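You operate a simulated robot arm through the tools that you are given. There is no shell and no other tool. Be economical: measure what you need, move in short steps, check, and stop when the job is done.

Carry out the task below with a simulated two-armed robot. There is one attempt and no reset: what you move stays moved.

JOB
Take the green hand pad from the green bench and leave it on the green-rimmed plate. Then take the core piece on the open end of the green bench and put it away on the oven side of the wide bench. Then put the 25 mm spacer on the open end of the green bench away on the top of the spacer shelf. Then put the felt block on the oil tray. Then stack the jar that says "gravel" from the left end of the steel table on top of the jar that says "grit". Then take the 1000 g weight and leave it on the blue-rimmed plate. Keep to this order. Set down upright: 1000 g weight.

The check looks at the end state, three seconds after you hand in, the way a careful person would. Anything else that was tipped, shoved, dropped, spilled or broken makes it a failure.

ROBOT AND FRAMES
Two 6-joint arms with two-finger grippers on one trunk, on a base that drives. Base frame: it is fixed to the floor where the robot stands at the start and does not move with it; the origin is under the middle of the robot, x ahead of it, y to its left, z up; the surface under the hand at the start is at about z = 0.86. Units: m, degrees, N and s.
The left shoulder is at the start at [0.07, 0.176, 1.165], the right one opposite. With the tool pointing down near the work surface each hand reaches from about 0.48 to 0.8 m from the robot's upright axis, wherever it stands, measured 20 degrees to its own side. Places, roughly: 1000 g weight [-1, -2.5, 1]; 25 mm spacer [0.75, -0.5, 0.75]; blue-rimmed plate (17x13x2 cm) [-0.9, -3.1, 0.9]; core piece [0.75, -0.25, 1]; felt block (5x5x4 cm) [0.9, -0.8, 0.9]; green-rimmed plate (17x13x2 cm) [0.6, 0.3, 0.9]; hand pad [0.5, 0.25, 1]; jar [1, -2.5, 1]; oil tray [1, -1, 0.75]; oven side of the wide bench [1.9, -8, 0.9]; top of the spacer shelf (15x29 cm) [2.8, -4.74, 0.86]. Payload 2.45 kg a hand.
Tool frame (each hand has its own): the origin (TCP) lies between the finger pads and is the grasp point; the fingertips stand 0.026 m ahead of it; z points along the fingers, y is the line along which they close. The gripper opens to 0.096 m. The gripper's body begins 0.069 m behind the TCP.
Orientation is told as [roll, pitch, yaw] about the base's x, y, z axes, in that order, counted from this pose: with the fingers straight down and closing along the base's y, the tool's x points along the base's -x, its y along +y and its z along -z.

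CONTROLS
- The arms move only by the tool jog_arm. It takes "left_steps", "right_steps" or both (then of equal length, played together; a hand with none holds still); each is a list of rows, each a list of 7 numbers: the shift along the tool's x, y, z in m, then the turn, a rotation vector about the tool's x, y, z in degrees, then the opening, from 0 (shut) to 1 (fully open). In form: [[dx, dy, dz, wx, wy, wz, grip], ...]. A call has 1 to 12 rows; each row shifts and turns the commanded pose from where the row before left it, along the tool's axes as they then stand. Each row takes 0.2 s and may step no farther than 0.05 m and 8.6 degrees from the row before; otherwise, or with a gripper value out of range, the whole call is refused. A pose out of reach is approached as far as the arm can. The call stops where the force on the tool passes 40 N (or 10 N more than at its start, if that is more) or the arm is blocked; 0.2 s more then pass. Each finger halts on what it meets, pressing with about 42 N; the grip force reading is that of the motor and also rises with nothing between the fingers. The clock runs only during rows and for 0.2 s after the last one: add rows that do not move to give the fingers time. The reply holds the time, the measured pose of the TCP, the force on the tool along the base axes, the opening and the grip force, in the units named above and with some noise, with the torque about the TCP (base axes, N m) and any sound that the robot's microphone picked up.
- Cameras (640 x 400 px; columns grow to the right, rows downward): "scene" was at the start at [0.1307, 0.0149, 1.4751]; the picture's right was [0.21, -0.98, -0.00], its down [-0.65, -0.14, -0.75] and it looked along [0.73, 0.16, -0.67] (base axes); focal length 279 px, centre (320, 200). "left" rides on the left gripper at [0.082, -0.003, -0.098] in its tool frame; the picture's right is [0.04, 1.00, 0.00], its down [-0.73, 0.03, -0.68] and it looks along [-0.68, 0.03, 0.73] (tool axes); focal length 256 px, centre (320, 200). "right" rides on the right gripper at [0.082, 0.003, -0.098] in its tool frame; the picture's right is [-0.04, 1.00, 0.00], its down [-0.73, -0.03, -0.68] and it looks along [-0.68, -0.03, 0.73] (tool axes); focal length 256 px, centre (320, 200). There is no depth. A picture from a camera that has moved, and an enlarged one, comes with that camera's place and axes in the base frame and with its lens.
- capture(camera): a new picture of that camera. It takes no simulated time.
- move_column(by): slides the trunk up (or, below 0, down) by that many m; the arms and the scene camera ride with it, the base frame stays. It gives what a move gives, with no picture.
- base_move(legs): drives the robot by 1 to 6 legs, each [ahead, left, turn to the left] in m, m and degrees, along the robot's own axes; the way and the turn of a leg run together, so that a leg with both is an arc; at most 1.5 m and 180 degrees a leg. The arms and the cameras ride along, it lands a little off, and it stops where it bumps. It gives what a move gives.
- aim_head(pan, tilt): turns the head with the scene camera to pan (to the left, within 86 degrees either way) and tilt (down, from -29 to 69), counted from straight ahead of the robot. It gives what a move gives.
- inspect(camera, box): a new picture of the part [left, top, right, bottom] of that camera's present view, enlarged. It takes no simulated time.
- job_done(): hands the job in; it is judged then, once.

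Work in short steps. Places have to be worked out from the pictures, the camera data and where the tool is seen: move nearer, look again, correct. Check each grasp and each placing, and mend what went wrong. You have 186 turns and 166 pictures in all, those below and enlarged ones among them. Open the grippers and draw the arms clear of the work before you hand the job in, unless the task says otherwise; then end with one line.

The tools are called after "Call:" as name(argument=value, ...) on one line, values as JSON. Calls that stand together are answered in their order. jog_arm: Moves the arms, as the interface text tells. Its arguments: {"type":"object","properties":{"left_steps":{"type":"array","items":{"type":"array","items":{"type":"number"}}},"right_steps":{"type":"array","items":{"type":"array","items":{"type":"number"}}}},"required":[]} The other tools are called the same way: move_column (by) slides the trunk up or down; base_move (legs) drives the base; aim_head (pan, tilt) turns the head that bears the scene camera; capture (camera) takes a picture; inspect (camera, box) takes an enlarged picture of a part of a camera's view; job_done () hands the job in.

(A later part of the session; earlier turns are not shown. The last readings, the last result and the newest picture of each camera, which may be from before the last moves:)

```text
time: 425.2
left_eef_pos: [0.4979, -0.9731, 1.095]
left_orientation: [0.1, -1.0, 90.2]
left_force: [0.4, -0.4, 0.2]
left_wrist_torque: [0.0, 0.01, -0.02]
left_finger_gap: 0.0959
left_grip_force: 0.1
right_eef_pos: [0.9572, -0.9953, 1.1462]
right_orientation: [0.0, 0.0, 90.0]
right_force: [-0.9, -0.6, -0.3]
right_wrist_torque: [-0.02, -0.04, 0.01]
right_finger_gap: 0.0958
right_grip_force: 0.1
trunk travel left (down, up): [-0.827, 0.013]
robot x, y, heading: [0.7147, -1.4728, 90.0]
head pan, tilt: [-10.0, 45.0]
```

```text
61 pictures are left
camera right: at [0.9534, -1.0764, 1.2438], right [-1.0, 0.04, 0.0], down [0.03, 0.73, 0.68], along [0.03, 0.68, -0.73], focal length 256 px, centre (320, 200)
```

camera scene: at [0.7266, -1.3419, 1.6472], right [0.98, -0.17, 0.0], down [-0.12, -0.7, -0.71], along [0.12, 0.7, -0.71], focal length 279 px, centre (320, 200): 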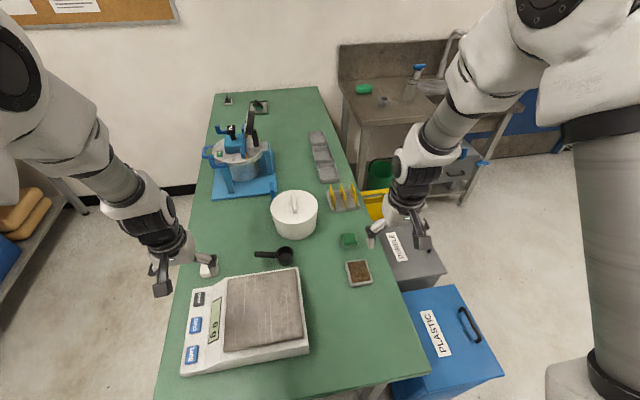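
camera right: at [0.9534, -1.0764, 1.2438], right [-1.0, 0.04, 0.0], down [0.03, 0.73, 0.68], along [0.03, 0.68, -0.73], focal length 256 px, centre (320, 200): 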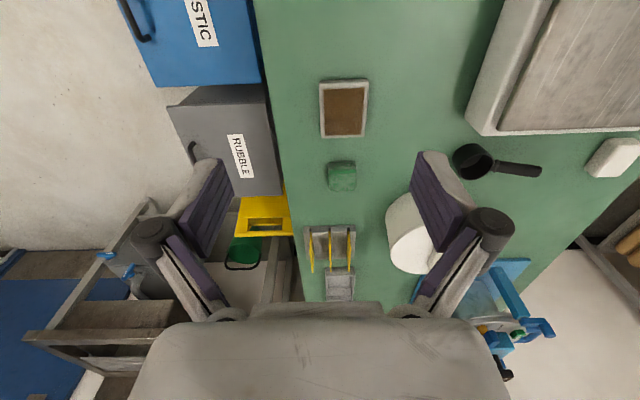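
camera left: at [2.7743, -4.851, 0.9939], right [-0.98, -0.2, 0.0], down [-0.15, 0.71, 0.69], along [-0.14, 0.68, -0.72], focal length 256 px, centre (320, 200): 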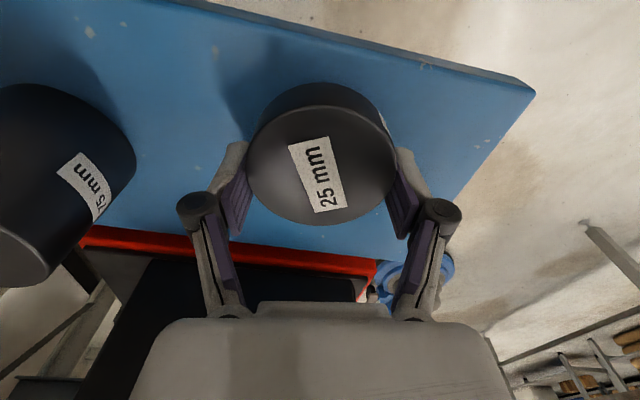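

The felt block is at about (0.927,-0.804) and the oil tray centre at (0.925,-0.917), both aligned with the bench. I move the right hand over the block.

Call:
jog_arm(right_steps=[[-0.048, 0.0075, 0.01, 0, 0, 0, 1], [-0.048, 0.0075, 0.01, 0, 0, 0, 1], [-0.048, 0.0075, 0.01, 0, 0, 0, 1], [-0.047, 0.0075, 0.01, 0, 0, 0, 1], [0, 0, 0.045, 0, 0, 0, 1], [0, 0, 0.045, 0, 0, 0, 1], [0, 0, 0, 0, 0, 0, 1]])

Call:
capture(camera="right")

```text
time: 426.8
left_eef_pos: [0.498, -0.974, 1.0945]
left_orientation: [0.0, -0.9, 90.2]
left_force: [-0.5, -0.4, 0.3]
left_wrist_torque: [0.01, -0.02, -0.01]
left_finger_gap: 0.0962
left_grip_force: 0.1
right_eef_pos: [0.9282, -0.8024, 1.0156]
right_orientation: [-0.2, 0.1, 90.0]
right_force: [0.5, 0.1, -0.2]
right_wrist_torque: [0.02, 0.0, -0.02]
right_finger_gap: 0.0963
right_grip_force: 0.1
trunk travel left (down, up): [-0.827, 0.013]
robot x, y, heading: [0.7124, -1.4731, 90.1]
head pan, tilt: [-10.0, 45.0]
```

```text
60 pictures are left
camera right: at [0.9247, -0.885, 1.1134], right [-1.0, 0.04, 0.0], down [0.03, 0.73, 0.68], along [0.03, 0.68, -0.73], focal length 256 px, centre (320, 200)
```

right: 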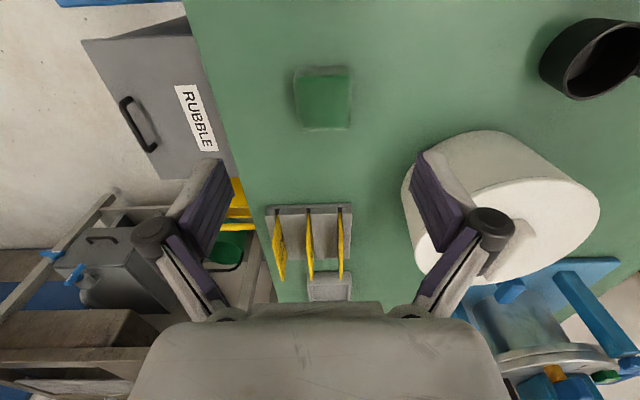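

Aligned. I descend and grip the block at mid height.

Call:
jog_arm(right_steps=[[0, 0, 0.045, 0, 0, 0, 1], [0, 0, 0.045, 0, 0, 0, 1], [0, 0, 0.022, 0, 0, 0, 1], [0, 0, 0, 0, 0, 0, 1], [0, 0, 0, 0, 0, 0, 0.3], [0, 0, 0, 0, 0, 0, 0], [0, 0, 0, 0, 0, 0, 0], [0, 0, 0, 0, 0, 0, 0], [0, 0, 0, 0, 0, 0, 0]])

Call:
capture(camera="right")

```text
time: 428.8
left_eef_pos: [0.4992, -0.9738, 1.0955]
left_orientation: [-0.1, -1.0, 90.2]
left_force: [0.3, 0.0, -0.3]
left_wrist_torque: [-0.01, 0.03, 0.0]
left_finger_gap: 0.0961
left_grip_force: 0.1
right_eef_pos: [0.9254, -0.8041, 0.9054]
right_orientation: [-0.1, -0.2, 89.9]
right_force: [1.0, 3.1, 10.0]
right_wrist_torque: [0.17, -0.07, -0.02]
right_finger_gap: 0.0486
right_grip_force: 41.9
trunk travel left (down, up): [-0.827, 0.013]
robot x, y, heading: [0.7119, -1.471, 90.1]
head pan, tilt: [-10.0, 45.0]
```

```text
59 pictures are left
camera right: at [0.922, -0.8867, 1.0035], right [-1.0, 0.04, 0.0], down [0.03, 0.73, 0.68], along [0.03, 0.68, -0.73], focal length 256 px, centre (320, 200)
```

right: 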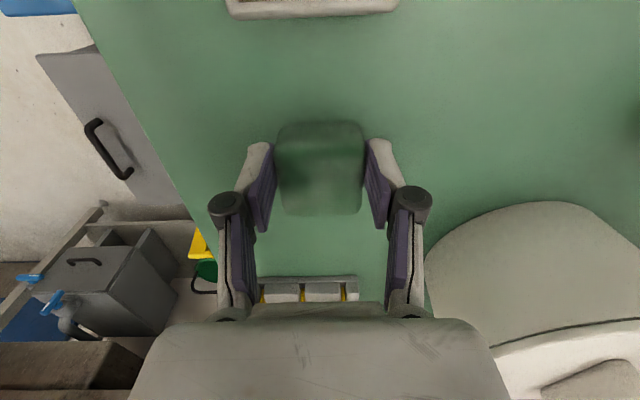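

Gripped (49 mm). I lift 7 cm and carry it 11 cm back over the oil tray.

Call:
jog_arm(right_steps=[[0, 0, -0.035, 0, 0, 0, 0], [0, 0, -0.035, 0, 0, 0, 0], [0.038, 0, 0, 0, 0, 0, 0], [0.038, 0, 0, 0, 0, 0, 0], [0.037, 0, 0, 0, 0, 0, 0], [0, 0, 0, 0, 0, 0, 0]])

Call:
capture(camera="right")

Call:
inspect(camera="scene", box=[280, 180, 460, 310])

```text
time: 430.2
left_eef_pos: [0.4984, -0.9727, 1.0952]
left_orientation: [0.0, -0.9, 90.1]
left_force: [0.3, -0.4, -0.2]
left_wrist_torque: [-0.02, 0.01, -0.02]
left_finger_gap: 0.096
left_grip_force: 0.0
right_eef_pos: [0.9286, -0.9171, 0.9751]
right_orientation: [-0.1, 0.0, 90.0]
right_force: [0.2, 0.6, 0.6]
right_wrist_torque: [-0.02, 0.0, 0.02]
right_finger_gap: 0.0489
right_grip_force: 42.2
trunk travel left (down, up): [-0.827, 0.013]
robot x, y, heading: [0.7155, -1.4715, 89.7]
head pan, tilt: [-10.0, 45.0]
```

```text
58 pictures are left
camera right: at [0.9245, -0.9988, 1.0731], right [-1.0, 0.04, 0.0], down [0.03, 0.73, 0.68], along [0.03, 0.68, -0.73], focal length 256 px, centre (320, 200)
```

right: 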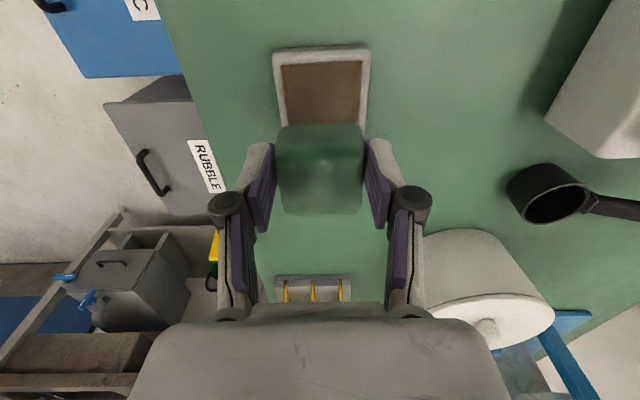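

```text
3.08 times, centred on (370, 245) of scene
camera zoom: at [0.7269, -1.3423, 1.6472], right [0.98, -0.17, 0.0], down [-0.12, -0.7, -0.71], along [0.12, 0.7, -0.71], focal length 858 px, centre (166, 62)
```

zoom: 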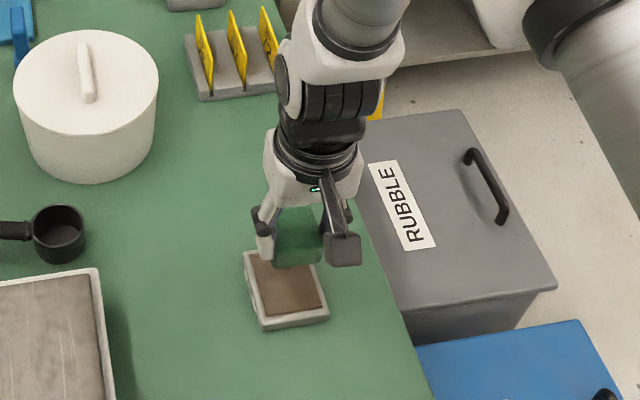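

Over the tray within 5 mm; I correct and lower gently.

Call:
jog_arm(right_steps=[[-0.004, 0.005, 0.02, 0, 0, 0, 0], [0, 0, 0.02, 0, 0, 0, 0], [0, 0, 0.01, 0, 0, 0, 0], [0, 0, 0, 0, 0, 0, 0]])

Call:
jog_arm(right_steps=[[0, 0, 0.004, 0, 0, 0, 0], [0, 0, 0, 0, 0, 0, 0]])

Call:
jog_arm(right_steps=[[0, 0, 0.003, 0, 0, 0, 0], [0, 0, 0, 0, 0, 0, 0]])

Call:
inspect(camera="scene", box=[310, 210, 410, 300])

```text
time: 431.2
left_eef_pos: [0.4989, -0.9763, 1.0963]
left_orientation: [-0.2, -1.1, 90.3]
left_force: [0.4, 0.2, -0.5]
left_wrist_torque: [-0.01, -0.02, 0.0]
left_finger_gap: 0.0959
left_grip_force: 0.1
right_eef_pos: [0.9216, -0.9145, 0.927]
right_orientation: [-0.1, -0.2, 90.0]
right_force: [3.5, -0.6, 21.1]
right_wrist_torque: [0.03, -0.09, -0.04]
right_finger_gap: 0.0486
right_grip_force: 41.8
trunk travel left (down, up): [-0.827, 0.013]
robot x, y, heading: [0.7122, -1.4661, 90.0]
head pan, tilt: [-10.0, 45.0]
```

```text
time: 431.6
left_eef_pos: [0.4987, -0.9773, 1.0958]
left_orientation: [-0.1, -1.1, 90.2]
left_force: [-0.6, 0.4, -0.1]
left_wrist_torque: [0.0, -0.01, 0.01]
left_finger_gap: 0.0961
left_grip_force: 0.0
right_eef_pos: [0.9216, -0.9139, 0.9267]
right_orientation: [-0.1, -0.4, 89.9]
right_force: [1.9, -10.2, 26.5]
right_wrist_torque: [-0.56, -0.03, 0.05]
right_finger_gap: 0.0486
right_grip_force: 41.7
trunk travel left (down, up): [-0.827, 0.013]
robot x, y, heading: [0.7144, -1.4717, 90.2]
head pan, tilt: [-10.0, 45.0]
stopped in row 1 (right hand): the force on the tool passed its limit at 43 N (the readings are from after the stop); the commanded pose is now the measured one
```

```text
time: 432.0
left_eef_pos: [0.4987, -0.9781, 1.0964]
left_orientation: [-0.2, -1.2, 90.2]
left_force: [0.8, -0.4, -0.2]
left_wrist_torque: [0.0, 0.01, 0.0]
left_finger_gap: 0.0959
left_grip_force: 0.0
right_eef_pos: [0.9216, -0.9139, 0.9269]
right_orientation: [-0.1, -0.6, 89.8]
right_force: [0.6, -14.1, 32.1]
right_wrist_torque: [-0.85, 0.06, 0.01]
right_finger_gap: 0.0487
right_grip_force: 41.8
trunk travel left (down, up): [-0.827, 0.013]
robot x, y, heading: [0.7142, -1.4729, 89.9]
head pan, tilt: [-10.0, 45.0]
stopped in row 2 (right hand): the force on the tool passed its limit at 43 N (the readings are from after the stop); the commanded pose is now the measured one
```

```text
4.44 times, centred on (360, 255) of scene
camera zoom: at [0.7249, -1.3492, 1.6479], right [0.98, -0.17, 0.0], down [-0.12, -0.69, -0.71], along [0.12, 0.7, -0.7], focal length 1240 px, centre (142, -44)
```

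zoom: 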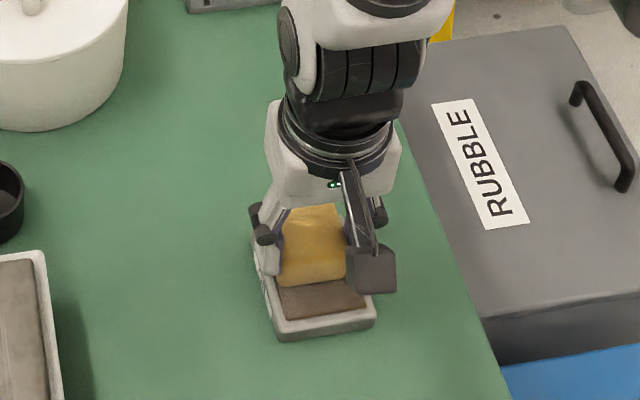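

Contact made (the felt took on oil colour). I look closely at how the block sits before releasing.

Call:
inspect(camera="right", box=[220, 20, 420, 240])

```text
1.82 times, centred on (320, 130) of right
camera zoom: at [0.9183, -0.9966, 1.0236], right [-1.0, 0.04, 0.0], down [0.03, 0.73, 0.69], along [0.03, 0.69, -0.73], focal length 465 px, centre (320, 327)
```

zoom: 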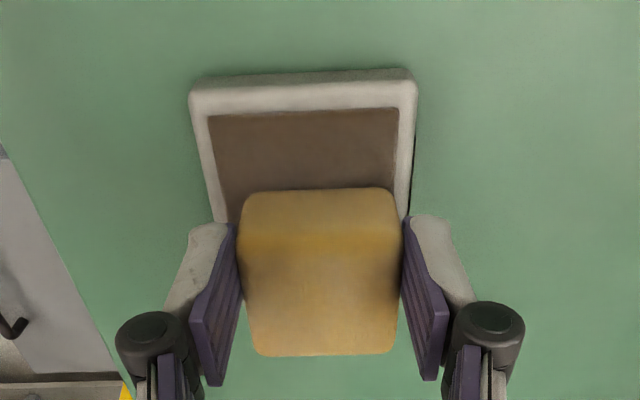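

The block sits about 1 cm too far back, near the tray's far rim. I lift slightly, shift 10 mm toward the tray's centre and lower again.

Call:
jog_arm(right_steps=[[0, 0, -0.012, 0, 0, 0, 0], [0.01, 0, 0, 0, 0, 0, 0], [0, 0, 0.008, 0, 0, 0, 0], [0, 0, 0, 0, 0, 0, 0]])

Call:
jog_arm(right_steps=[[0, 0, 0.003, 0, 0, 0, 0], [0, 0, 0, 0, 0, 0, 0]])

Call:
inspect(camera="right", box=[220, 20, 420, 240])

```text
time: 433.0
left_eef_pos: [0.4985, -0.9737, 1.0935]
left_orientation: [-0.1, -1.0, 90.3]
left_force: [0.0, -0.2, -0.2]
left_wrist_torque: [0.0, -0.01, -0.01]
left_finger_gap: 0.096
left_grip_force: 0.0
right_eef_pos: [0.9213, -0.9193, 0.9257]
right_orientation: [-0.1, -0.5, 89.9]
right_force: [0.7, -0.5, -0.2]
right_wrist_torque: [0.02, 0.0, 0.01]
right_finger_gap: 0.0487
right_grip_force: 42.0
trunk travel left (down, up): [-0.827, 0.013]
robot x, y, heading: [0.7166, -1.4733, 89.9]
head pan, tilt: [-10.0, 45.0]
```

```text
time: 433.6
left_eef_pos: [0.4985, -0.9756, 1.0963]
left_orientation: [-0.1, -1.0, 90.2]
left_force: [-0.5, 0.8, -0.2]
left_wrist_torque: [0.0, 0.02, 0.0]
left_finger_gap: 0.0959
left_grip_force: 0.1
right_eef_pos: [0.9231, -0.9203, 0.9271]
right_orientation: [-0.2, -0.8, 89.9]
right_force: [3.7, 3.4, 25.9]
right_wrist_torque: [-0.11, -0.13, 0.06]
right_finger_gap: 0.0488
right_grip_force: 41.8
trunk travel left (down, up): [-0.827, 0.013]
robot x, y, heading: [0.7172, -1.4704, 89.9]
head pan, tilt: [-10.0, 45.0]
```

```text
1.82 times, centred on (320, 130) of right
camera zoom: at [0.9186, -1.0036, 1.0233], right [-1.0, 0.04, 0.0], down [0.03, 0.72, 0.69], along [0.03, 0.69, -0.72], focal length 465 px, centre (320, 327)
```

zoom: 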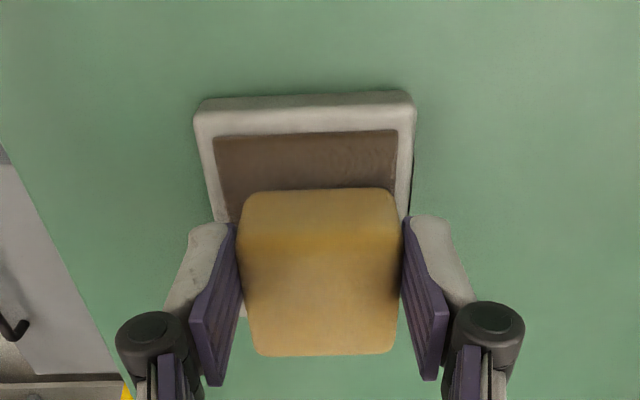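

Now seated flat on the pad. I release and lift away.

Call:
jog_arm(right_steps=[[0, 0, -0.001, 0, 0, 0, 0.8], [0, 0, 0, 0, 0, 0, 0.8], [0, 0, 0, 0, 0, 0, 0.8], [0, 0, -0.03, 0, 0, 0, 0.8], [0, 0, -0.05, 0, 0, 0, 0.9], [0, 0, -0.05, 0, 0, 0, 1], [0.02, 0, -0.04, 0, 0, 0, 1], [0.02, 0, -0.04, 0, 0, 0, 1]])

Call:
capture(camera="right")

```text
time: 435.4
left_eef_pos: [0.499, -0.9767, 1.0958]
left_orientation: [-0.1, -1.0, 90.1]
left_force: [0.3, -0.4, 0.3]
left_wrist_torque: [0.06, 0.06, 0.03]
left_finger_gap: 0.096
left_grip_force: 0.1
right_eef_pos: [0.9227, -0.9664, 1.134]
right_orientation: [-0.1, -0.6, 89.9]
right_force: [0.2, -0.3, -0.2]
right_wrist_torque: [0.03, 0.01, 0.0]
right_finger_gap: 0.096
right_grip_force: 0.1
trunk travel left (down, up): [-0.827, 0.013]
robot x, y, heading: [0.7136, -1.4722, 89.9]
head pan, tilt: [-10.0, 45.0]
```

```text
53 pictures are left
camera right: at [0.9187, -1.0488, 1.2315], right [-1.0, 0.04, 0.0], down [0.03, 0.73, 0.69], along [0.03, 0.69, -0.73], focal length 256 px, centre (320, 200)
```

right: 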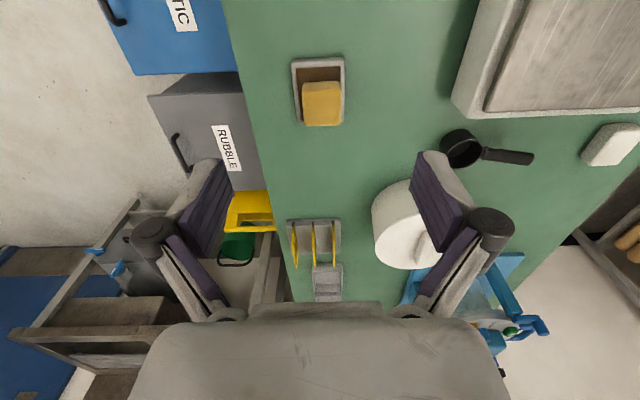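

Call:
inspect(camera="right", box=[270, 40, 370, 140])

```text
4.00 times, centred on (320, 90) of right
camera zoom: at [0.9187, -1.0488, 1.2315], right [-1.0, 0.04, 0.0], down [0.03, 0.73, 0.69], along [0.03, 0.69, -0.73], focal length 1024 px, centre (320, 640)
```

zoom: 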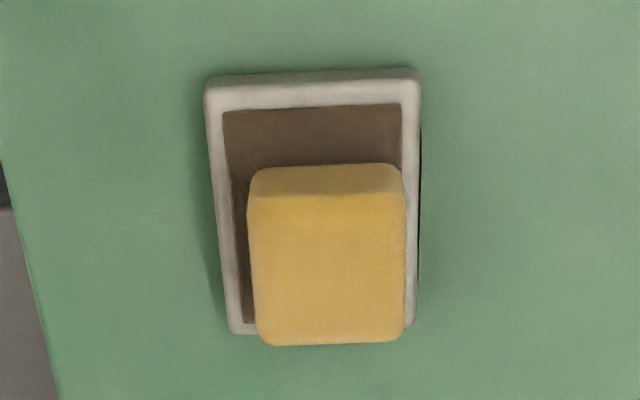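

The felt block sits inside the oil tray. Next the jars: I back off and turn to the steel table.

Call:
base_move(legs=[[-0.12, 0, 0], [0, 0, -179]])

Call:
aim_head(pan=0, tilt=35)

Call:
capture(camera="scene")

```text
time: 444.0
left_eef_pos: [0.9199, -2.0917, 1.0945]
left_orientation: [0.1, -0.8, -91.0]
left_force: [1.4, 0.6, 0.1]
left_wrist_torque: [0.02, 0.04, 0.0]
left_finger_gap: 0.0959
left_grip_force: 0.0
right_eef_pos: [0.4945, -2.0934, 1.1329]
right_orientation: [0.0, -0.6, -91.3]
right_force: [0.1, 0.6, -0.2]
right_wrist_torque: [0.0, -0.03, 0.01]
right_finger_gap: 0.096
right_grip_force: 0.1
trunk travel left (down, up): [-0.827, 0.013]
robot x, y, heading: [0.7112, -1.5872, -91.4]
head pan, tilt: [-10.0, 45.0]
```

```text
time: 444.7
left_eef_pos: [0.9198, -2.0916, 1.0937]
left_orientation: [-0.1, -0.9, -91.0]
left_force: [-0.1, -0.6, 0.1]
left_wrist_torque: [0.02, -0.01, -0.02]
left_finger_gap: 0.096
left_grip_force: 0.1
right_eef_pos: [0.4958, -2.0936, 1.1329]
right_orientation: [-0.1, -0.5, -91.3]
right_force: [0.5, 0.0, -0.4]
right_wrist_torque: [0.02, -0.01, -0.02]
right_finger_gap: 0.096
right_grip_force: 0.0
trunk travel left (down, up): [-0.827, 0.013]
robot x, y, heading: [0.7154, -1.5922, -91.4]
head pan, tilt: [0.0, 35.0]
```

```text
51 pictures are left
camera scene: at [0.7095, -1.7313, 1.6621], right [-1.0, 0.02, 0.0], down [0.01, 0.57, -0.82], along [-0.02, -0.82, -0.57], focal length 279 px, centre (320, 200)
```

scene: 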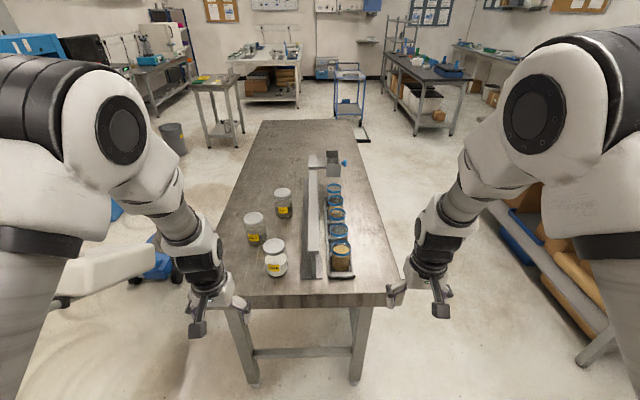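

Call:
inspect(camera="scene", box=[225, 140, 395, 300])

Call:
inspect(camera="scene", box=[230, 180, 310, 290])

```text
2.50 times, centred on (310, 220) of scene
camera zoom: at [0.7095, -1.7313, 1.6621], right [-1.0, 0.02, 0.0], down [0.01, 0.57, -0.82], along [-0.02, -0.82, -0.57], focal length 697 px, centre (345, 150)
```

zoom: 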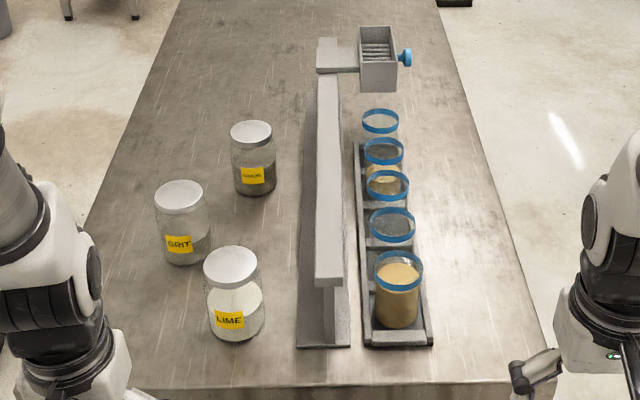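

```text
3.64 times, centred on (270, 235) of scene
camera zoom: at [0.7095, -1.7313, 1.6621], right [-1.0, 0.02, 0.0], down [0.01, 0.57, -0.82], along [-0.02, -0.82, -0.57], focal length 1014 px, centre (502, 73)
```

zoom: 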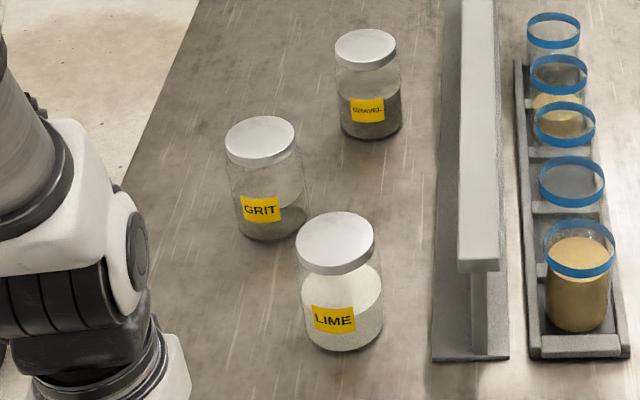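

GRAVEL is the far jar, GRIT the left one, LIME the near one. I take the left wrist view for a second bearing.

Call:
capture(camera="left")

```text
48 pictures are left
camera left: at [0.9174, -2.0083, 1.1911], right [1.0, 0.02, 0.0], down [0.02, -0.72, 0.69], along [0.02, -0.69, -0.72], focal length 256 px, centre (320, 200)
```

left: 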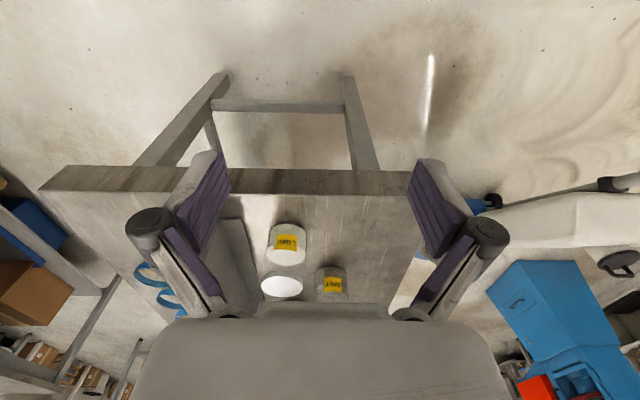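

The table top is at z≈0.824. I compute GRIT at about (0.96,-2.63), GRAVEL at (0.86,-2.825), LIME at (0.86,-2.46), each ≈12 cm tall. I would like to work from the table's +x side, so I check the floor there.

Call:
aim_head(pan=55, tilt=38)

Call:
capture(camera="scene")

```text
time: 445.9
left_eef_pos: [0.9194, -2.0919, 1.0951]
left_orientation: [0.0, -0.8, -91.1]
left_force: [-0.1, 0.4, 0.5]
left_wrist_torque: [0.01, 0.01, 0.01]
left_finger_gap: 0.096
left_grip_force: 0.0
right_eef_pos: [0.4956, -2.0948, 1.1322]
right_orientation: [0.0, -0.5, -91.4]
right_force: [0.1, -0.2, -0.2]
right_wrist_torque: [-0.05, -0.02, 0.01]
right_finger_gap: 0.0958
right_grip_force: 0.0
trunk travel left (down, up): [-0.827, 0.013]
robot x, y, heading: [0.7155, -1.5883, -91.1]
head pan, tilt: [55.0, 38.0]
```

```text
47 pictures are left
camera scene: at [0.781, -1.6944, 1.6576], right [-0.59, -0.81, 0.0], down [-0.5, 0.36, -0.79], along [0.64, -0.47, -0.62], focal length 279 px, centre (320, 200)
```

scene: 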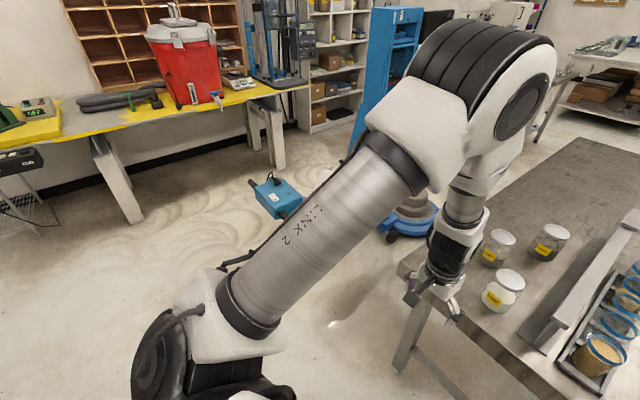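

The floor buffer stands roughly at (1.8,-3.4) with its handle toward (2,-2.4). I'll stand near the table's NE corner, about (1.4,-2.35) heading -159°, which reaches both jars with the left hand. First leg, then look.

Call:
base_move(legs=[[0, 0, -68], [-0.64, 0.24, 0]])

Call:
aim_head(pan=60, tilt=40)

Call:
capture(camera="scene")

```text
time: 452.7
left_eef_pos: [1.0038, -1.9643, 1.0939]
left_orientation: [0.0, -1.0, -159.3]
left_force: [0.1, 0.3, 0.4]
left_wrist_torque: [-0.04, 0.0, -0.01]
left_finger_gap: 0.096
left_grip_force: 0.1
right_eef_pos: [0.8453, -1.5716, 1.1328]
right_orientation: [-0.1, -0.4, -159.6]
right_force: [-0.4, 0.2, -0.1]
right_wrist_torque: [-0.02, 0.01, -0.01]
right_finger_gap: 0.0959
right_grip_force: 0.0
trunk travel left (down, up): [-0.827, 0.013]
robot x, y, heading: [1.3954, -1.5867, -159.5]
head pan, tilt: [55.0, 38.0]
```

```text
time: 453.3
left_eef_pos: [1.0063, -1.9637, 1.0942]
left_orientation: [-0.1, -0.9, -159.3]
left_force: [-0.5, -0.7, -0.2]
left_wrist_torque: [-0.01, 0.0, 0.01]
left_finger_gap: 0.0961
left_grip_force: 0.0
right_eef_pos: [0.8483, -1.5716, 1.1328]
right_orientation: [0.0, -0.5, -159.6]
right_force: [0.4, 0.0, -1.4]
right_wrist_torque: [0.03, 0.01, 0.0]
right_finger_gap: 0.0962
right_grip_force: 0.0
trunk travel left (down, up): [-0.827, 0.013]
robot x, y, heading: [1.3943, -1.59, -159.6]
head pan, tilt: [60.0, 40.0]
```

```text
46 pictures are left
camera scene: at [1.333, -1.6931, 1.6546], right [-0.99, 0.17, 0.0], down [0.11, 0.63, -0.77], along [-0.13, -0.76, -0.64], focal length 279 px, centre (320, 200)
```

scene: 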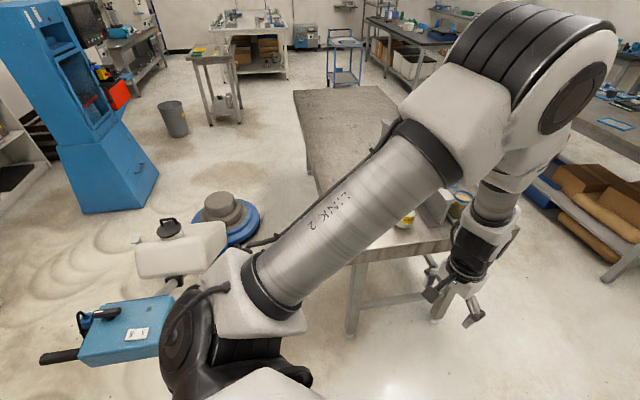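

The buffer leaves too little room there. Instead I work from the table's north end with the left hand, tilting the tool outward about its closing axis to gain reach for GRAVEL. I drive back in front of the table end.

Call:
base_move(legs=[[0.665, -0.248, 0], [0, 0, 69.6], [0.36, 0, 0]])

Call:
capture(camera="left")

```text
time: 462.2
left_eef_pos: [0.9157, -2.4494, 1.0958]
left_orientation: [0.1, -0.9, -88.8]
left_force: [0.6, -0.2, 0.1]
left_wrist_torque: [-0.04, -0.03, -0.01]
left_finger_gap: 0.096
left_grip_force: 0.0
right_eef_pos: [0.4923, -2.4677, 1.1338]
right_orientation: [-0.1, -0.6, -89.1]
right_force: [0.0, 0.3, -0.9]
right_wrist_torque: [-0.04, 0.01, -0.01]
right_finger_gap: 0.096
right_grip_force: 0.1
trunk travel left (down, up): [-0.827, 0.013]
robot x, y, heading: [0.6895, -1.9627, -88.8]
head pan, tilt: [60.0, 40.0]
```

```text
45 pictures are left
camera left: at [0.9102, -2.3664, 1.1918], right [1.0, 0.06, 0.0], down [0.05, -0.72, 0.69], along [0.04, -0.69, -0.72], focal length 256 px, centre (320, 200)
```

left: 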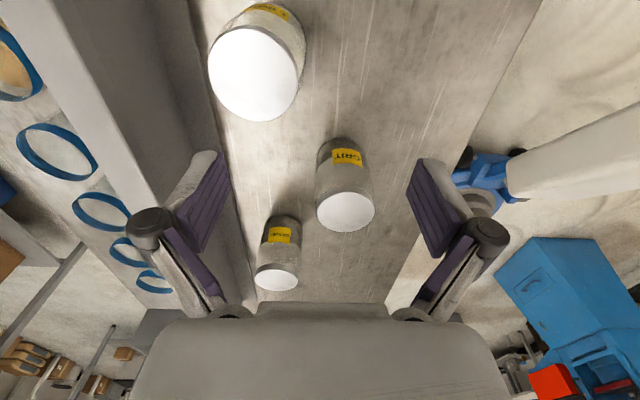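

Lids: LIME (0.856,-2.447), GRIT (0.960,-2.619), GRAVEL (0.857,-2.81). I lower the column in stages while keeping both hands well above the lids.

Call:
move_column(by=-0.08)

Call:
jog_arm(left_steps=[[0, 0, -0.04, 0, 0, 0, 1], [0, 0, -0.04, 0, 0, 0, 1]], right_steps=[[0, 0, -0.04, 0, 0, 0, 1], [0, 0, -0.04, 0, 0, 0, 1]])

Call:
move_column(by=-0.07)

```text
time: 463.4
left_eef_pos: [0.916, -2.4512, 1.0135]
left_orientation: [0.0, -0.9, -88.7]
left_force: [0.5, 0.4, -0.2]
left_wrist_torque: [-0.02, -0.03, 0.01]
left_finger_gap: 0.0961
left_grip_force: 0.1
right_eef_pos: [0.4923, -2.4692, 1.0529]
right_orientation: [-0.1, -0.5, -89.1]
right_force: [0.2, 0.6, 0.6]
right_wrist_torque: [-0.01, 0.0, 0.03]
right_finger_gap: 0.096
right_grip_force: 0.0
trunk travel left (down, up): [-0.747, 0.093]
robot x, y, heading: [0.6916, -1.9596, -88.8]
head pan, tilt: [60.0, 40.0]
```

```text
time: 464.0
left_eef_pos: [0.9152, -2.4446, 1.0972]
left_orientation: [-0.1, -1.1, -88.8]
left_force: [1.2, 1.7, 0.3]
left_wrist_torque: [-0.04, -0.02, 0.05]
left_finger_gap: 0.0959
left_grip_force: 0.1
right_eef_pos: [0.4934, -2.4652, 1.1333]
right_orientation: [0.0, -0.6, -89.1]
right_force: [-0.7, 1.4, 0.2]
right_wrist_torque: [-0.04, 0.0, 0.01]
right_finger_gap: 0.096
right_grip_force: 0.1
trunk travel left (down, up): [-0.747, 0.093]
robot x, y, heading: [0.6886, -1.9563, -89.2]
head pan, tilt: [60.0, 40.0]
```

```text
time: 465.0
left_eef_pos: [0.9152, -2.4483, 1.0244]
left_orientation: [0.0, -0.8, -88.8]
left_force: [-0.5, 0.8, -0.2]
left_wrist_torque: [-0.01, 0.0, 0.03]
left_finger_gap: 0.0961
left_grip_force: 0.1
right_eef_pos: [0.4925, -2.468, 1.0622]
right_orientation: [-0.1, -0.5, -89.0]
right_force: [-1.2, 0.5, 0.3]
right_wrist_torque: [0.02, 0.01, -0.01]
right_finger_gap: 0.096
right_grip_force: 0.1
trunk travel left (down, up): [-0.677, 0.163]
robot x, y, heading: [0.6913, -1.9557, -89.1]
head pan, tilt: [60.0, 40.0]
```

Now I tilt the left tool 24° outward and extend over GRAVEL at z≈1.02.

Call:
jog_arm(left_steps=[[0, 0, 0, 0, -8, 0, 1], [0, 0, 0, 0, -8, 0, 1], [0, 0, 0, 0, -8, 0, 1], [-0.0412, -0.008, 0.0184, 0, 0, 0, 1], [-0.0412, -0.008, 0.0184, 0, 0, 0, 1], [-0.0412, -0.008, 0.0184, 0, 0, 0, 1], [-0.0412, -0.008, 0.0184, 0, 0, 0, 1], [-0.0412, -0.008, 0.0184, 0, 0, 0, 1], [-0.0412, -0.008, 0.0184, 0, 0, 0, 1], [0, 0, 0, 0, 0, 0, 1]])

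Call:
capture(camera="left")

```text
time: 467.2
left_eef_pos: [0.8627, -2.7152, 1.0024]
left_orientation: [-1.7, -18.8, -88.7]
left_force: [-0.8, 0.7, -0.8]
left_wrist_torque: [-0.02, 0.0, -0.02]
left_finger_gap: 0.0961
left_grip_force: 0.0
left hand out of reach, approached as far as the arm can: row 3
right_eef_pos: [0.4925, -2.4678, 1.0627]
right_orientation: [0.0, -0.4, -89.1]
right_force: [-0.4, 0.8, -0.1]
right_wrist_torque: [-0.03, 0.03, -0.05]
right_finger_gap: 0.0962
right_grip_force: 0.1
trunk travel left (down, up): [-0.677, 0.163]
robot x, y, heading: [0.6892, -1.9578, -88.9]
head pan, tilt: [60.0, 40.0]
```

```text
44 pictures are left
camera left: at [0.8605, -2.6061, 1.0683], right [1.0, 0.05, -0.04], down [0.06, -0.48, 0.88], along [0.03, -0.88, -0.48], focal length 256 px, centre (320, 200)
```

left: 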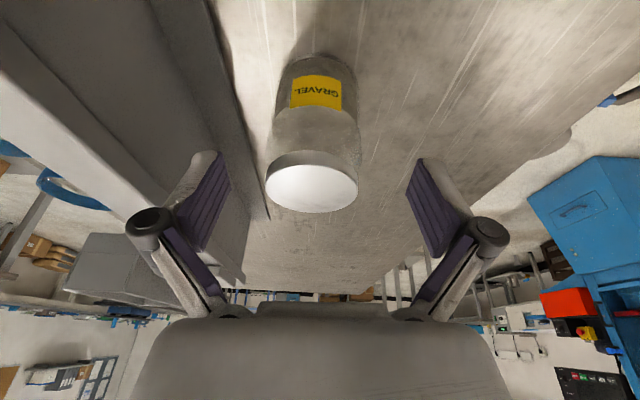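

GRAVEL's lid is at (0.859,-2.80). I move the remaining 8.5 cm above it and look again.

Call:
jog_arm(left_steps=[[-0.0402, -0.0025, 0.0137, 0, 0, 0, 1], [-0.0402, -0.0025, 0.0137, 0, 0, 0, 1], [0, 0, 0, 0, 0, 0, 1]])

Call:
capture(camera="left")

```text
time: 468.0
left_eef_pos: [0.8623, -2.7738, 1.0006]
left_orientation: [-1.6, -18.8, -88.8]
left_force: [-0.3, 1.1, 0.1]
left_wrist_torque: [0.01, -0.02, 0.04]
left_finger_gap: 0.0961
left_grip_force: 0.1
left hand out of reach, approached as far as the arm can: row 2
right_eef_pos: [0.4914, -2.4682, 1.0619]
right_orientation: [-0.1, -0.7, -89.2]
right_force: [-0.3, 0.4, -0.6]
right_wrist_torque: [-0.01, 0.0, -0.02]
right_finger_gap: 0.096
right_grip_force: 0.1
trunk travel left (down, up): [-0.677, 0.163]
robot x, y, heading: [0.6929, -1.9595, -89.0]
head pan, tilt: [60.0, 40.0]
```

```text
43 pictures are left
camera left: at [0.8599, -2.6653, 1.0677], right [1.0, 0.05, -0.04], down [0.06, -0.47, 0.88], along [0.03, -0.88, -0.48], focal length 256 px, centre (320, 200)
```

left: 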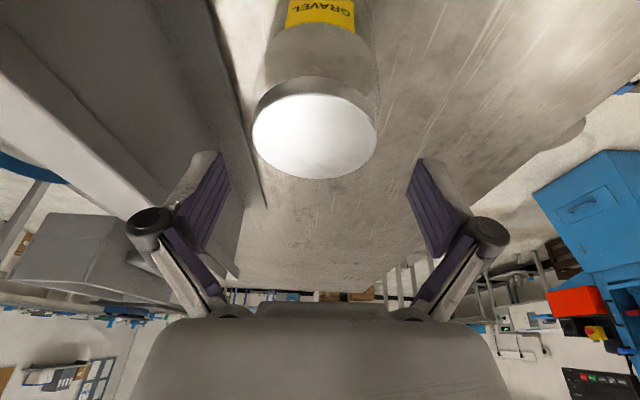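

24 mm short; I use the base for that, then re-check.

Call:
base_move(legs=[[0.026, -0.003, 0]])

Call:
capture(camera="left")

```text
time: 468.9
left_eef_pos: [0.8602, -2.7999, 1.0035]
left_orientation: [-1.8, -19.0, -88.7]
left_force: [0.1, 0.7, 0.4]
left_wrist_torque: [-0.03, -0.01, 0.01]
left_finger_gap: 0.0961
left_grip_force: 0.1
right_eef_pos: [0.491, -2.4915, 1.0648]
right_orientation: [-0.1, -0.6, -88.9]
right_force: [0.0, 1.1, -0.3]
right_wrist_torque: [-0.06, -0.01, -0.02]
right_finger_gap: 0.0962
right_grip_force: 0.0
trunk travel left (down, up): [-0.677, 0.163]
robot x, y, heading: [0.6886, -1.9856, -88.7]
head pan, tilt: [60.0, 40.0]
```

```text
42 pictures are left
camera left: at [0.8583, -2.6901, 1.0694], right [1.0, 0.05, -0.04], down [0.06, -0.47, 0.88], along [0.02, -0.88, -0.47], focal length 256 px, centre (320, 200)
```

left: 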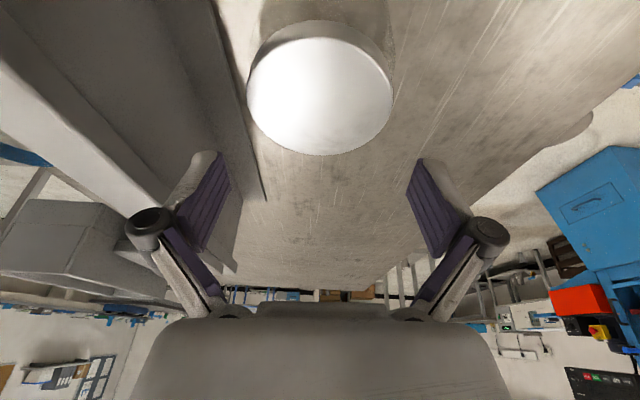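

Lid centre (0.858,-2.793); the jar just fits the opening, so I trim 2.5 mm, pull the right hand up and back, and then lower with the column (purely vertical).

Call:
jog_arm(right_steps=[[0.04, 0, -0.02, 0, 0, 0, 1], [0.03, 0, -0.02, 0, 0, 0, 1], [0, 0, -0.02, 0, 0, 0, 1], [0, 0, 0, 0, 0, 0, 1]], left_steps=[[0, -0.0025, 0, 0, 0, 0, 1], [0, 0, 0, 0, 0, 0, 1], [0, 0, 0, 0, 0, 0, 1], [0, 0, 0, 0, 0, 0, 1]])

Call:
move_column(by=-0.035)

Call:
capture(camera="left")

```text
time: 469.9
left_eef_pos: [0.857, -2.802, 1.0011]
left_orientation: [-1.7, -18.7, -88.7]
left_force: [0.3, 0.6, 0.2]
left_wrist_torque: [-0.01, 0.05, -0.01]
left_finger_gap: 0.096
left_grip_force: 0.2
right_eef_pos: [0.4889, -2.4262, 1.1206]
right_orientation: [-0.1, -0.5, -89.1]
right_force: [-0.4, 1.0, 0.5]
right_wrist_torque: [-0.02, 0.0, -0.02]
right_finger_gap: 0.096
right_grip_force: 0.0
trunk travel left (down, up): [-0.677, 0.163]
robot x, y, heading: [0.6893, -1.9857, -88.8]
head pan, tilt: [60.0, 40.0]
```

```text
time: 470.6
left_eef_pos: [0.8575, -2.8015, 0.966]
left_orientation: [-1.6, -18.8, -88.7]
left_force: [-0.1, -0.6, -0.3]
left_wrist_torque: [-0.02, 0.01, 0.0]
left_finger_gap: 0.096
left_grip_force: 0.1
right_eef_pos: [0.4892, -2.4257, 1.0867]
right_orientation: [-0.1, -0.5, -88.8]
right_force: [-0.3, 0.1, -0.3]
right_wrist_torque: [-0.02, 0.06, 0.03]
right_finger_gap: 0.0962
right_grip_force: 0.0
trunk travel left (down, up): [-0.642, 0.198]
robot x, y, heading: [0.6896, -1.983, -88.7]
head pan, tilt: [60.0, 40.0]
```

```text
41 pictures are left
camera left: at [0.8552, -2.693, 1.0319], right [1.0, 0.05, -0.04], down [0.06, -0.47, 0.88], along [0.03, -0.88, -0.48], focal length 256 px, centre (320, 200)
```

left: 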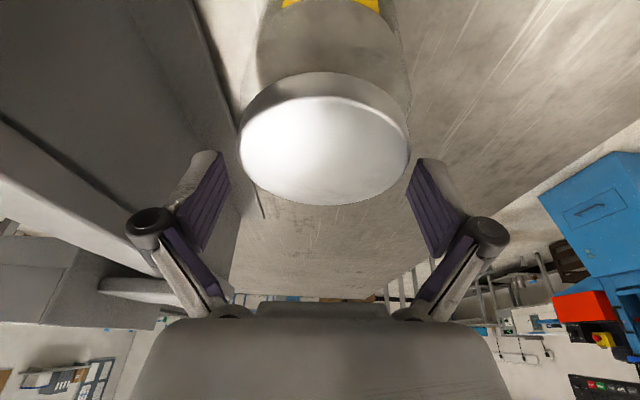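

Two views agree better with the lid top at z≈0.957 (Ø≈78 mm) and the jar at (0.8585,-2.784). So I shift back 16 mm toward the robot, then check.

Call:
jog_arm(left_steps=[[0.0151, 0.001, -0.0052, 0, 0, 0, 1], [0, 0, 0, 0, 0, 0, 1]])

Call:
capture(camera="left")

Call:
aim_head(pan=12, tilt=35)

Call:
inspect(camera="scene", box=[220, 110, 420, 250])

```text
time: 471.2
left_eef_pos: [0.8583, -2.7855, 0.9646]
left_orientation: [-1.7, -18.7, -88.8]
left_force: [-0.6, -0.1, -0.5]
left_wrist_torque: [0.01, -0.04, 0.01]
left_finger_gap: 0.096
left_grip_force: 0.1
right_eef_pos: [0.49, -2.4264, 1.0866]
right_orientation: [-0.1, -0.5, -89.1]
right_force: [0.1, 0.4, -0.4]
right_wrist_torque: [0.01, 0.01, 0.0]
right_finger_gap: 0.096
right_grip_force: 0.1
trunk travel left (down, up): [-0.642, 0.198]
robot x, y, heading: [0.6901, -1.9881, -89.0]
head pan, tilt: [60.0, 40.0]
```

```text
40 pictures are left
camera left: at [0.8564, -2.6777, 1.0314], right [1.0, 0.05, -0.04], down [0.06, -0.48, 0.88], along [0.02, -0.88, -0.48], focal length 256 px, centre (320, 200)
```

left: 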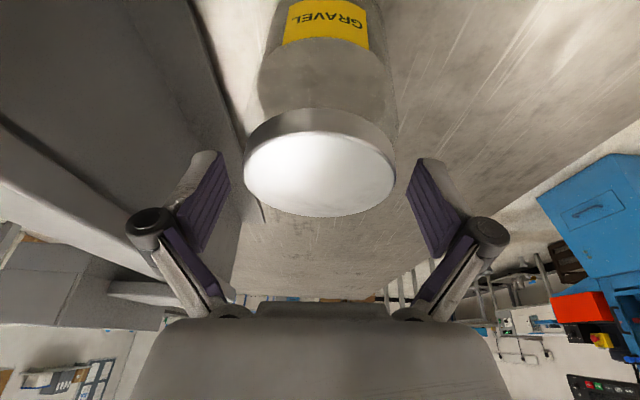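

```text
time: 472.4
left_eef_pos: [0.8593, -2.7873, 0.9648]
left_orientation: [-1.7, -18.9, -88.7]
left_force: [-0.2, 0.3, 0.7]
left_wrist_torque: [0.03, 0.01, 0.02]
left_finger_gap: 0.0962
left_grip_force: 0.1
right_eef_pos: [0.4899, -2.4278, 1.0876]
right_orientation: [-0.1, -0.5, -89.0]
right_force: [-0.2, 0.6, 1.0]
right_wrist_torque: [0.0, 0.01, 0.01]
right_finger_gap: 0.0958
right_grip_force: 0.2
trunk travel left (down, up): [-0.642, 0.198]
robot x, y, heading: [0.6897, -1.9871, -89.1]
head pan, tilt: [12.0, 35.0]
```

```text
2.86 times, centred on (320, 180) of scene
camera zoom: at [0.7077, -2.1233, 1.4771], right [-0.97, -0.23, 0.0], down [-0.13, 0.56, -0.82], along [0.18, -0.8, -0.57], focal length 797 px, centre (320, 257)
```

zoom: 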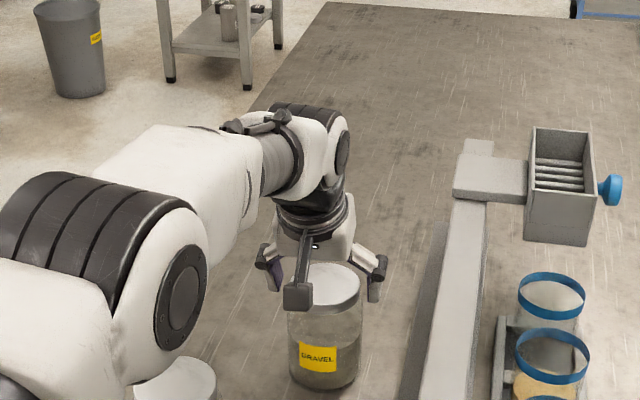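

Well centred now. I descend 5 cm along the vertical around the jar.

Call:
jog_arm(left_steps=[[0.0054, 0, 0.0158, 0, 0, 0, 1], [0.0054, 0, 0.0158, 0, 0, 0, 1], [0.0054, 0, 0.0158, 0, 0, 0, 1], [0, 0, 0, 0, 0, 0, 1]])

Call:
capture(camera="left")

```text
time: 473.4
left_eef_pos: [0.8579, -2.7862, 0.9132]
left_orientation: [-1.7, -18.8, -88.7]
left_force: [-0.9, 0.2, -0.4]
left_wrist_torque: [0.02, -0.03, 0.01]
left_finger_gap: 0.096
left_grip_force: 0.1
right_eef_pos: [0.49, -2.4261, 1.0869]
right_orientation: [-0.2, -0.6, -89.0]
right_force: [-1.1, -0.2, -0.5]
right_wrist_torque: [-0.02, 0.0, 0.02]
right_finger_gap: 0.0959
right_grip_force: 0.0
trunk travel left (down, up): [-0.642, 0.198]
robot x, y, heading: [0.6861, -1.985, -89.2]
head pan, tilt: [12.0, 35.0]
```

```text
38 pictures are left
camera left: at [0.8541, -2.6764, 0.9807], right [1.0, 0.05, -0.04], down [0.06, -0.47, 0.88], along [0.03, -0.88, -0.48], focal length 256 px, centre (320, 200)
```

left: 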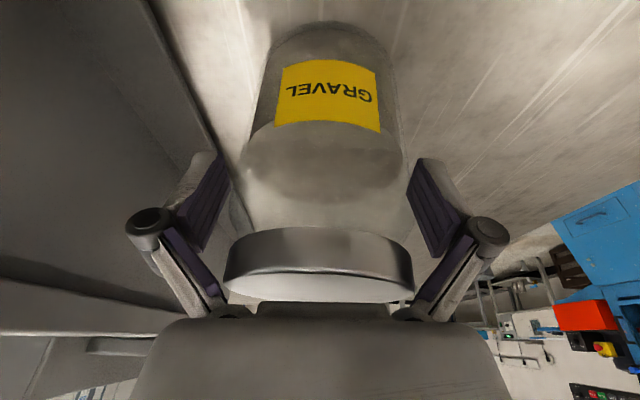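

The fingers straddle the jar body with the lid free of the palm. I close.

Call:
jog_arm(left_steps=[[0, 0, 0, 0, 0, 0, 0.8], [0, 0, 0, 0, 0, 0, 0.5], [0, 0, 0, 0, 0, 0, 0.5], [0, 0, 0, 0, 0, 0, 0.3], [0, 0, 0, 0, 0, 0, 0]])

Call:
move_column(by=0.05)

Call:
capture(camera="left")

```text
time: 474.6
left_eef_pos: [0.8577, -2.7844, 0.9154]
left_orientation: [-1.7, -18.9, -88.7]
left_force: [6.1, -2.6, 11.3]
left_wrist_torque: [-0.2, -1.03, -0.13]
left_finger_gap: 0.0836
left_grip_force: 41.6
right_eef_pos: [0.4901, -2.4261, 1.0875]
right_orientation: [-0.1, -0.6, -89.0]
right_force: [0.0, 0.0, -0.5]
right_wrist_torque: [-0.01, 0.0, 0.02]
right_finger_gap: 0.0961
right_grip_force: 0.0
trunk travel left (down, up): [-0.642, 0.198]
robot x, y, heading: [0.6899, -1.9837, -89.3]
head pan, tilt: [12.0, 35.0]
```

```text
time: 475.5
left_eef_pos: [0.8576, -2.7877, 0.9628]
left_orientation: [-1.7, -18.8, -88.7]
left_force: [0.1, 0.3, -5.1]
left_wrist_torque: [0.01, 0.0, 0.0]
left_finger_gap: 0.0828
left_grip_force: 42.4
right_eef_pos: [0.4906, -2.4291, 1.1359]
right_orientation: [-0.1, -0.4, -89.0]
right_force: [-0.2, 0.0, -0.5]
right_wrist_torque: [-0.04, -0.03, 0.0]
right_finger_gap: 0.0961
right_grip_force: 0.1
trunk travel left (down, up): [-0.692, 0.148]
robot x, y, heading: [0.6873, -1.9833, -89.0]
head pan, tilt: [12.0, 35.0]
```

```text
37 pictures are left
camera left: at [0.8542, -2.6777, 1.0292], right [1.0, 0.05, -0.04], down [0.06, -0.48, 0.88], along [0.02, -0.88, -0.48], focal length 256 px, centre (320, 200)
```

left: 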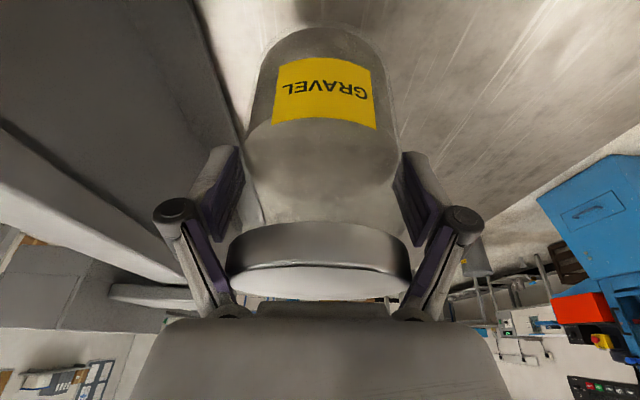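

Jar lifted (gap 83 mm, ≈0.5 kg). I lift another 11 cm and watch the gap.

Call:
move_column(by=0.11)

Call:
jog_arm(left_steps=[[0.0327, 0.0209, -0.0113, 0, 0, 0, 0], [0.0327, 0.0209, -0.0113, 0, 0, 0, 0], [0.0327, 0.0209, -0.0113, 0, 0, 0, 0], [0, 0, 0, 0, 0, 0, 0]])

Call:
capture(camera="left")

```text
time: 476.9
left_eef_pos: [0.8564, -2.7865, 1.0734]
left_orientation: [-1.6, -18.7, -88.7]
left_force: [-0.7, -0.3, -6.1]
left_wrist_torque: [-0.04, -0.01, 0.0]
left_finger_gap: 0.0827
left_grip_force: 41.9
right_eef_pos: [0.49, -2.4282, 1.2469]
right_orientation: [-0.1, -0.4, -89.1]
right_force: [0.5, 0.7, -0.2]
right_wrist_torque: [-0.01, -0.01, 0.0]
right_finger_gap: 0.096
right_grip_force: 0.1
trunk travel left (down, up): [-0.802, 0.038]
robot x, y, heading: [0.6922, -1.9835, -89.0]
head pan, tilt: [12.0, 35.0]
```

```text
time: 477.9
left_eef_pos: [0.9187, -2.6813, 1.0735]
left_orientation: [-1.7, -18.7, -88.7]
left_force: [-0.4, -0.2, -5.1]
left_wrist_torque: [0.03, 0.0, 0.02]
left_finger_gap: 0.0827
left_grip_force: 42.1
right_eef_pos: [0.4893, -2.4292, 1.2464]
right_orientation: [-0.1, -0.4, -89.1]
right_force: [0.7, 0.6, 0.1]
right_wrist_torque: [-0.04, -0.02, -0.01]
right_finger_gap: 0.096
right_grip_force: 0.1
trunk travel left (down, up): [-0.802, 0.038]
robot x, y, heading: [0.6862, -1.9864, -89.2]
head pan, tilt: [12.0, 35.0]
```

```text
36 pictures are left
camera left: at [0.9165, -2.5727, 1.1402], right [1.0, 0.05, -0.04], down [0.06, -0.48, 0.88], along [0.02, -0.88, -0.48], focal length 256 px, centre (320, 200)
```

left: 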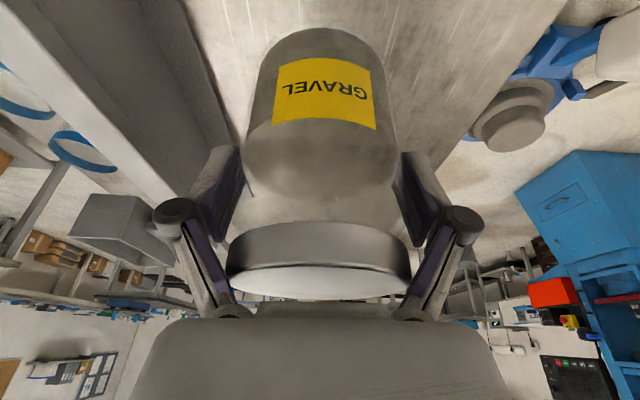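

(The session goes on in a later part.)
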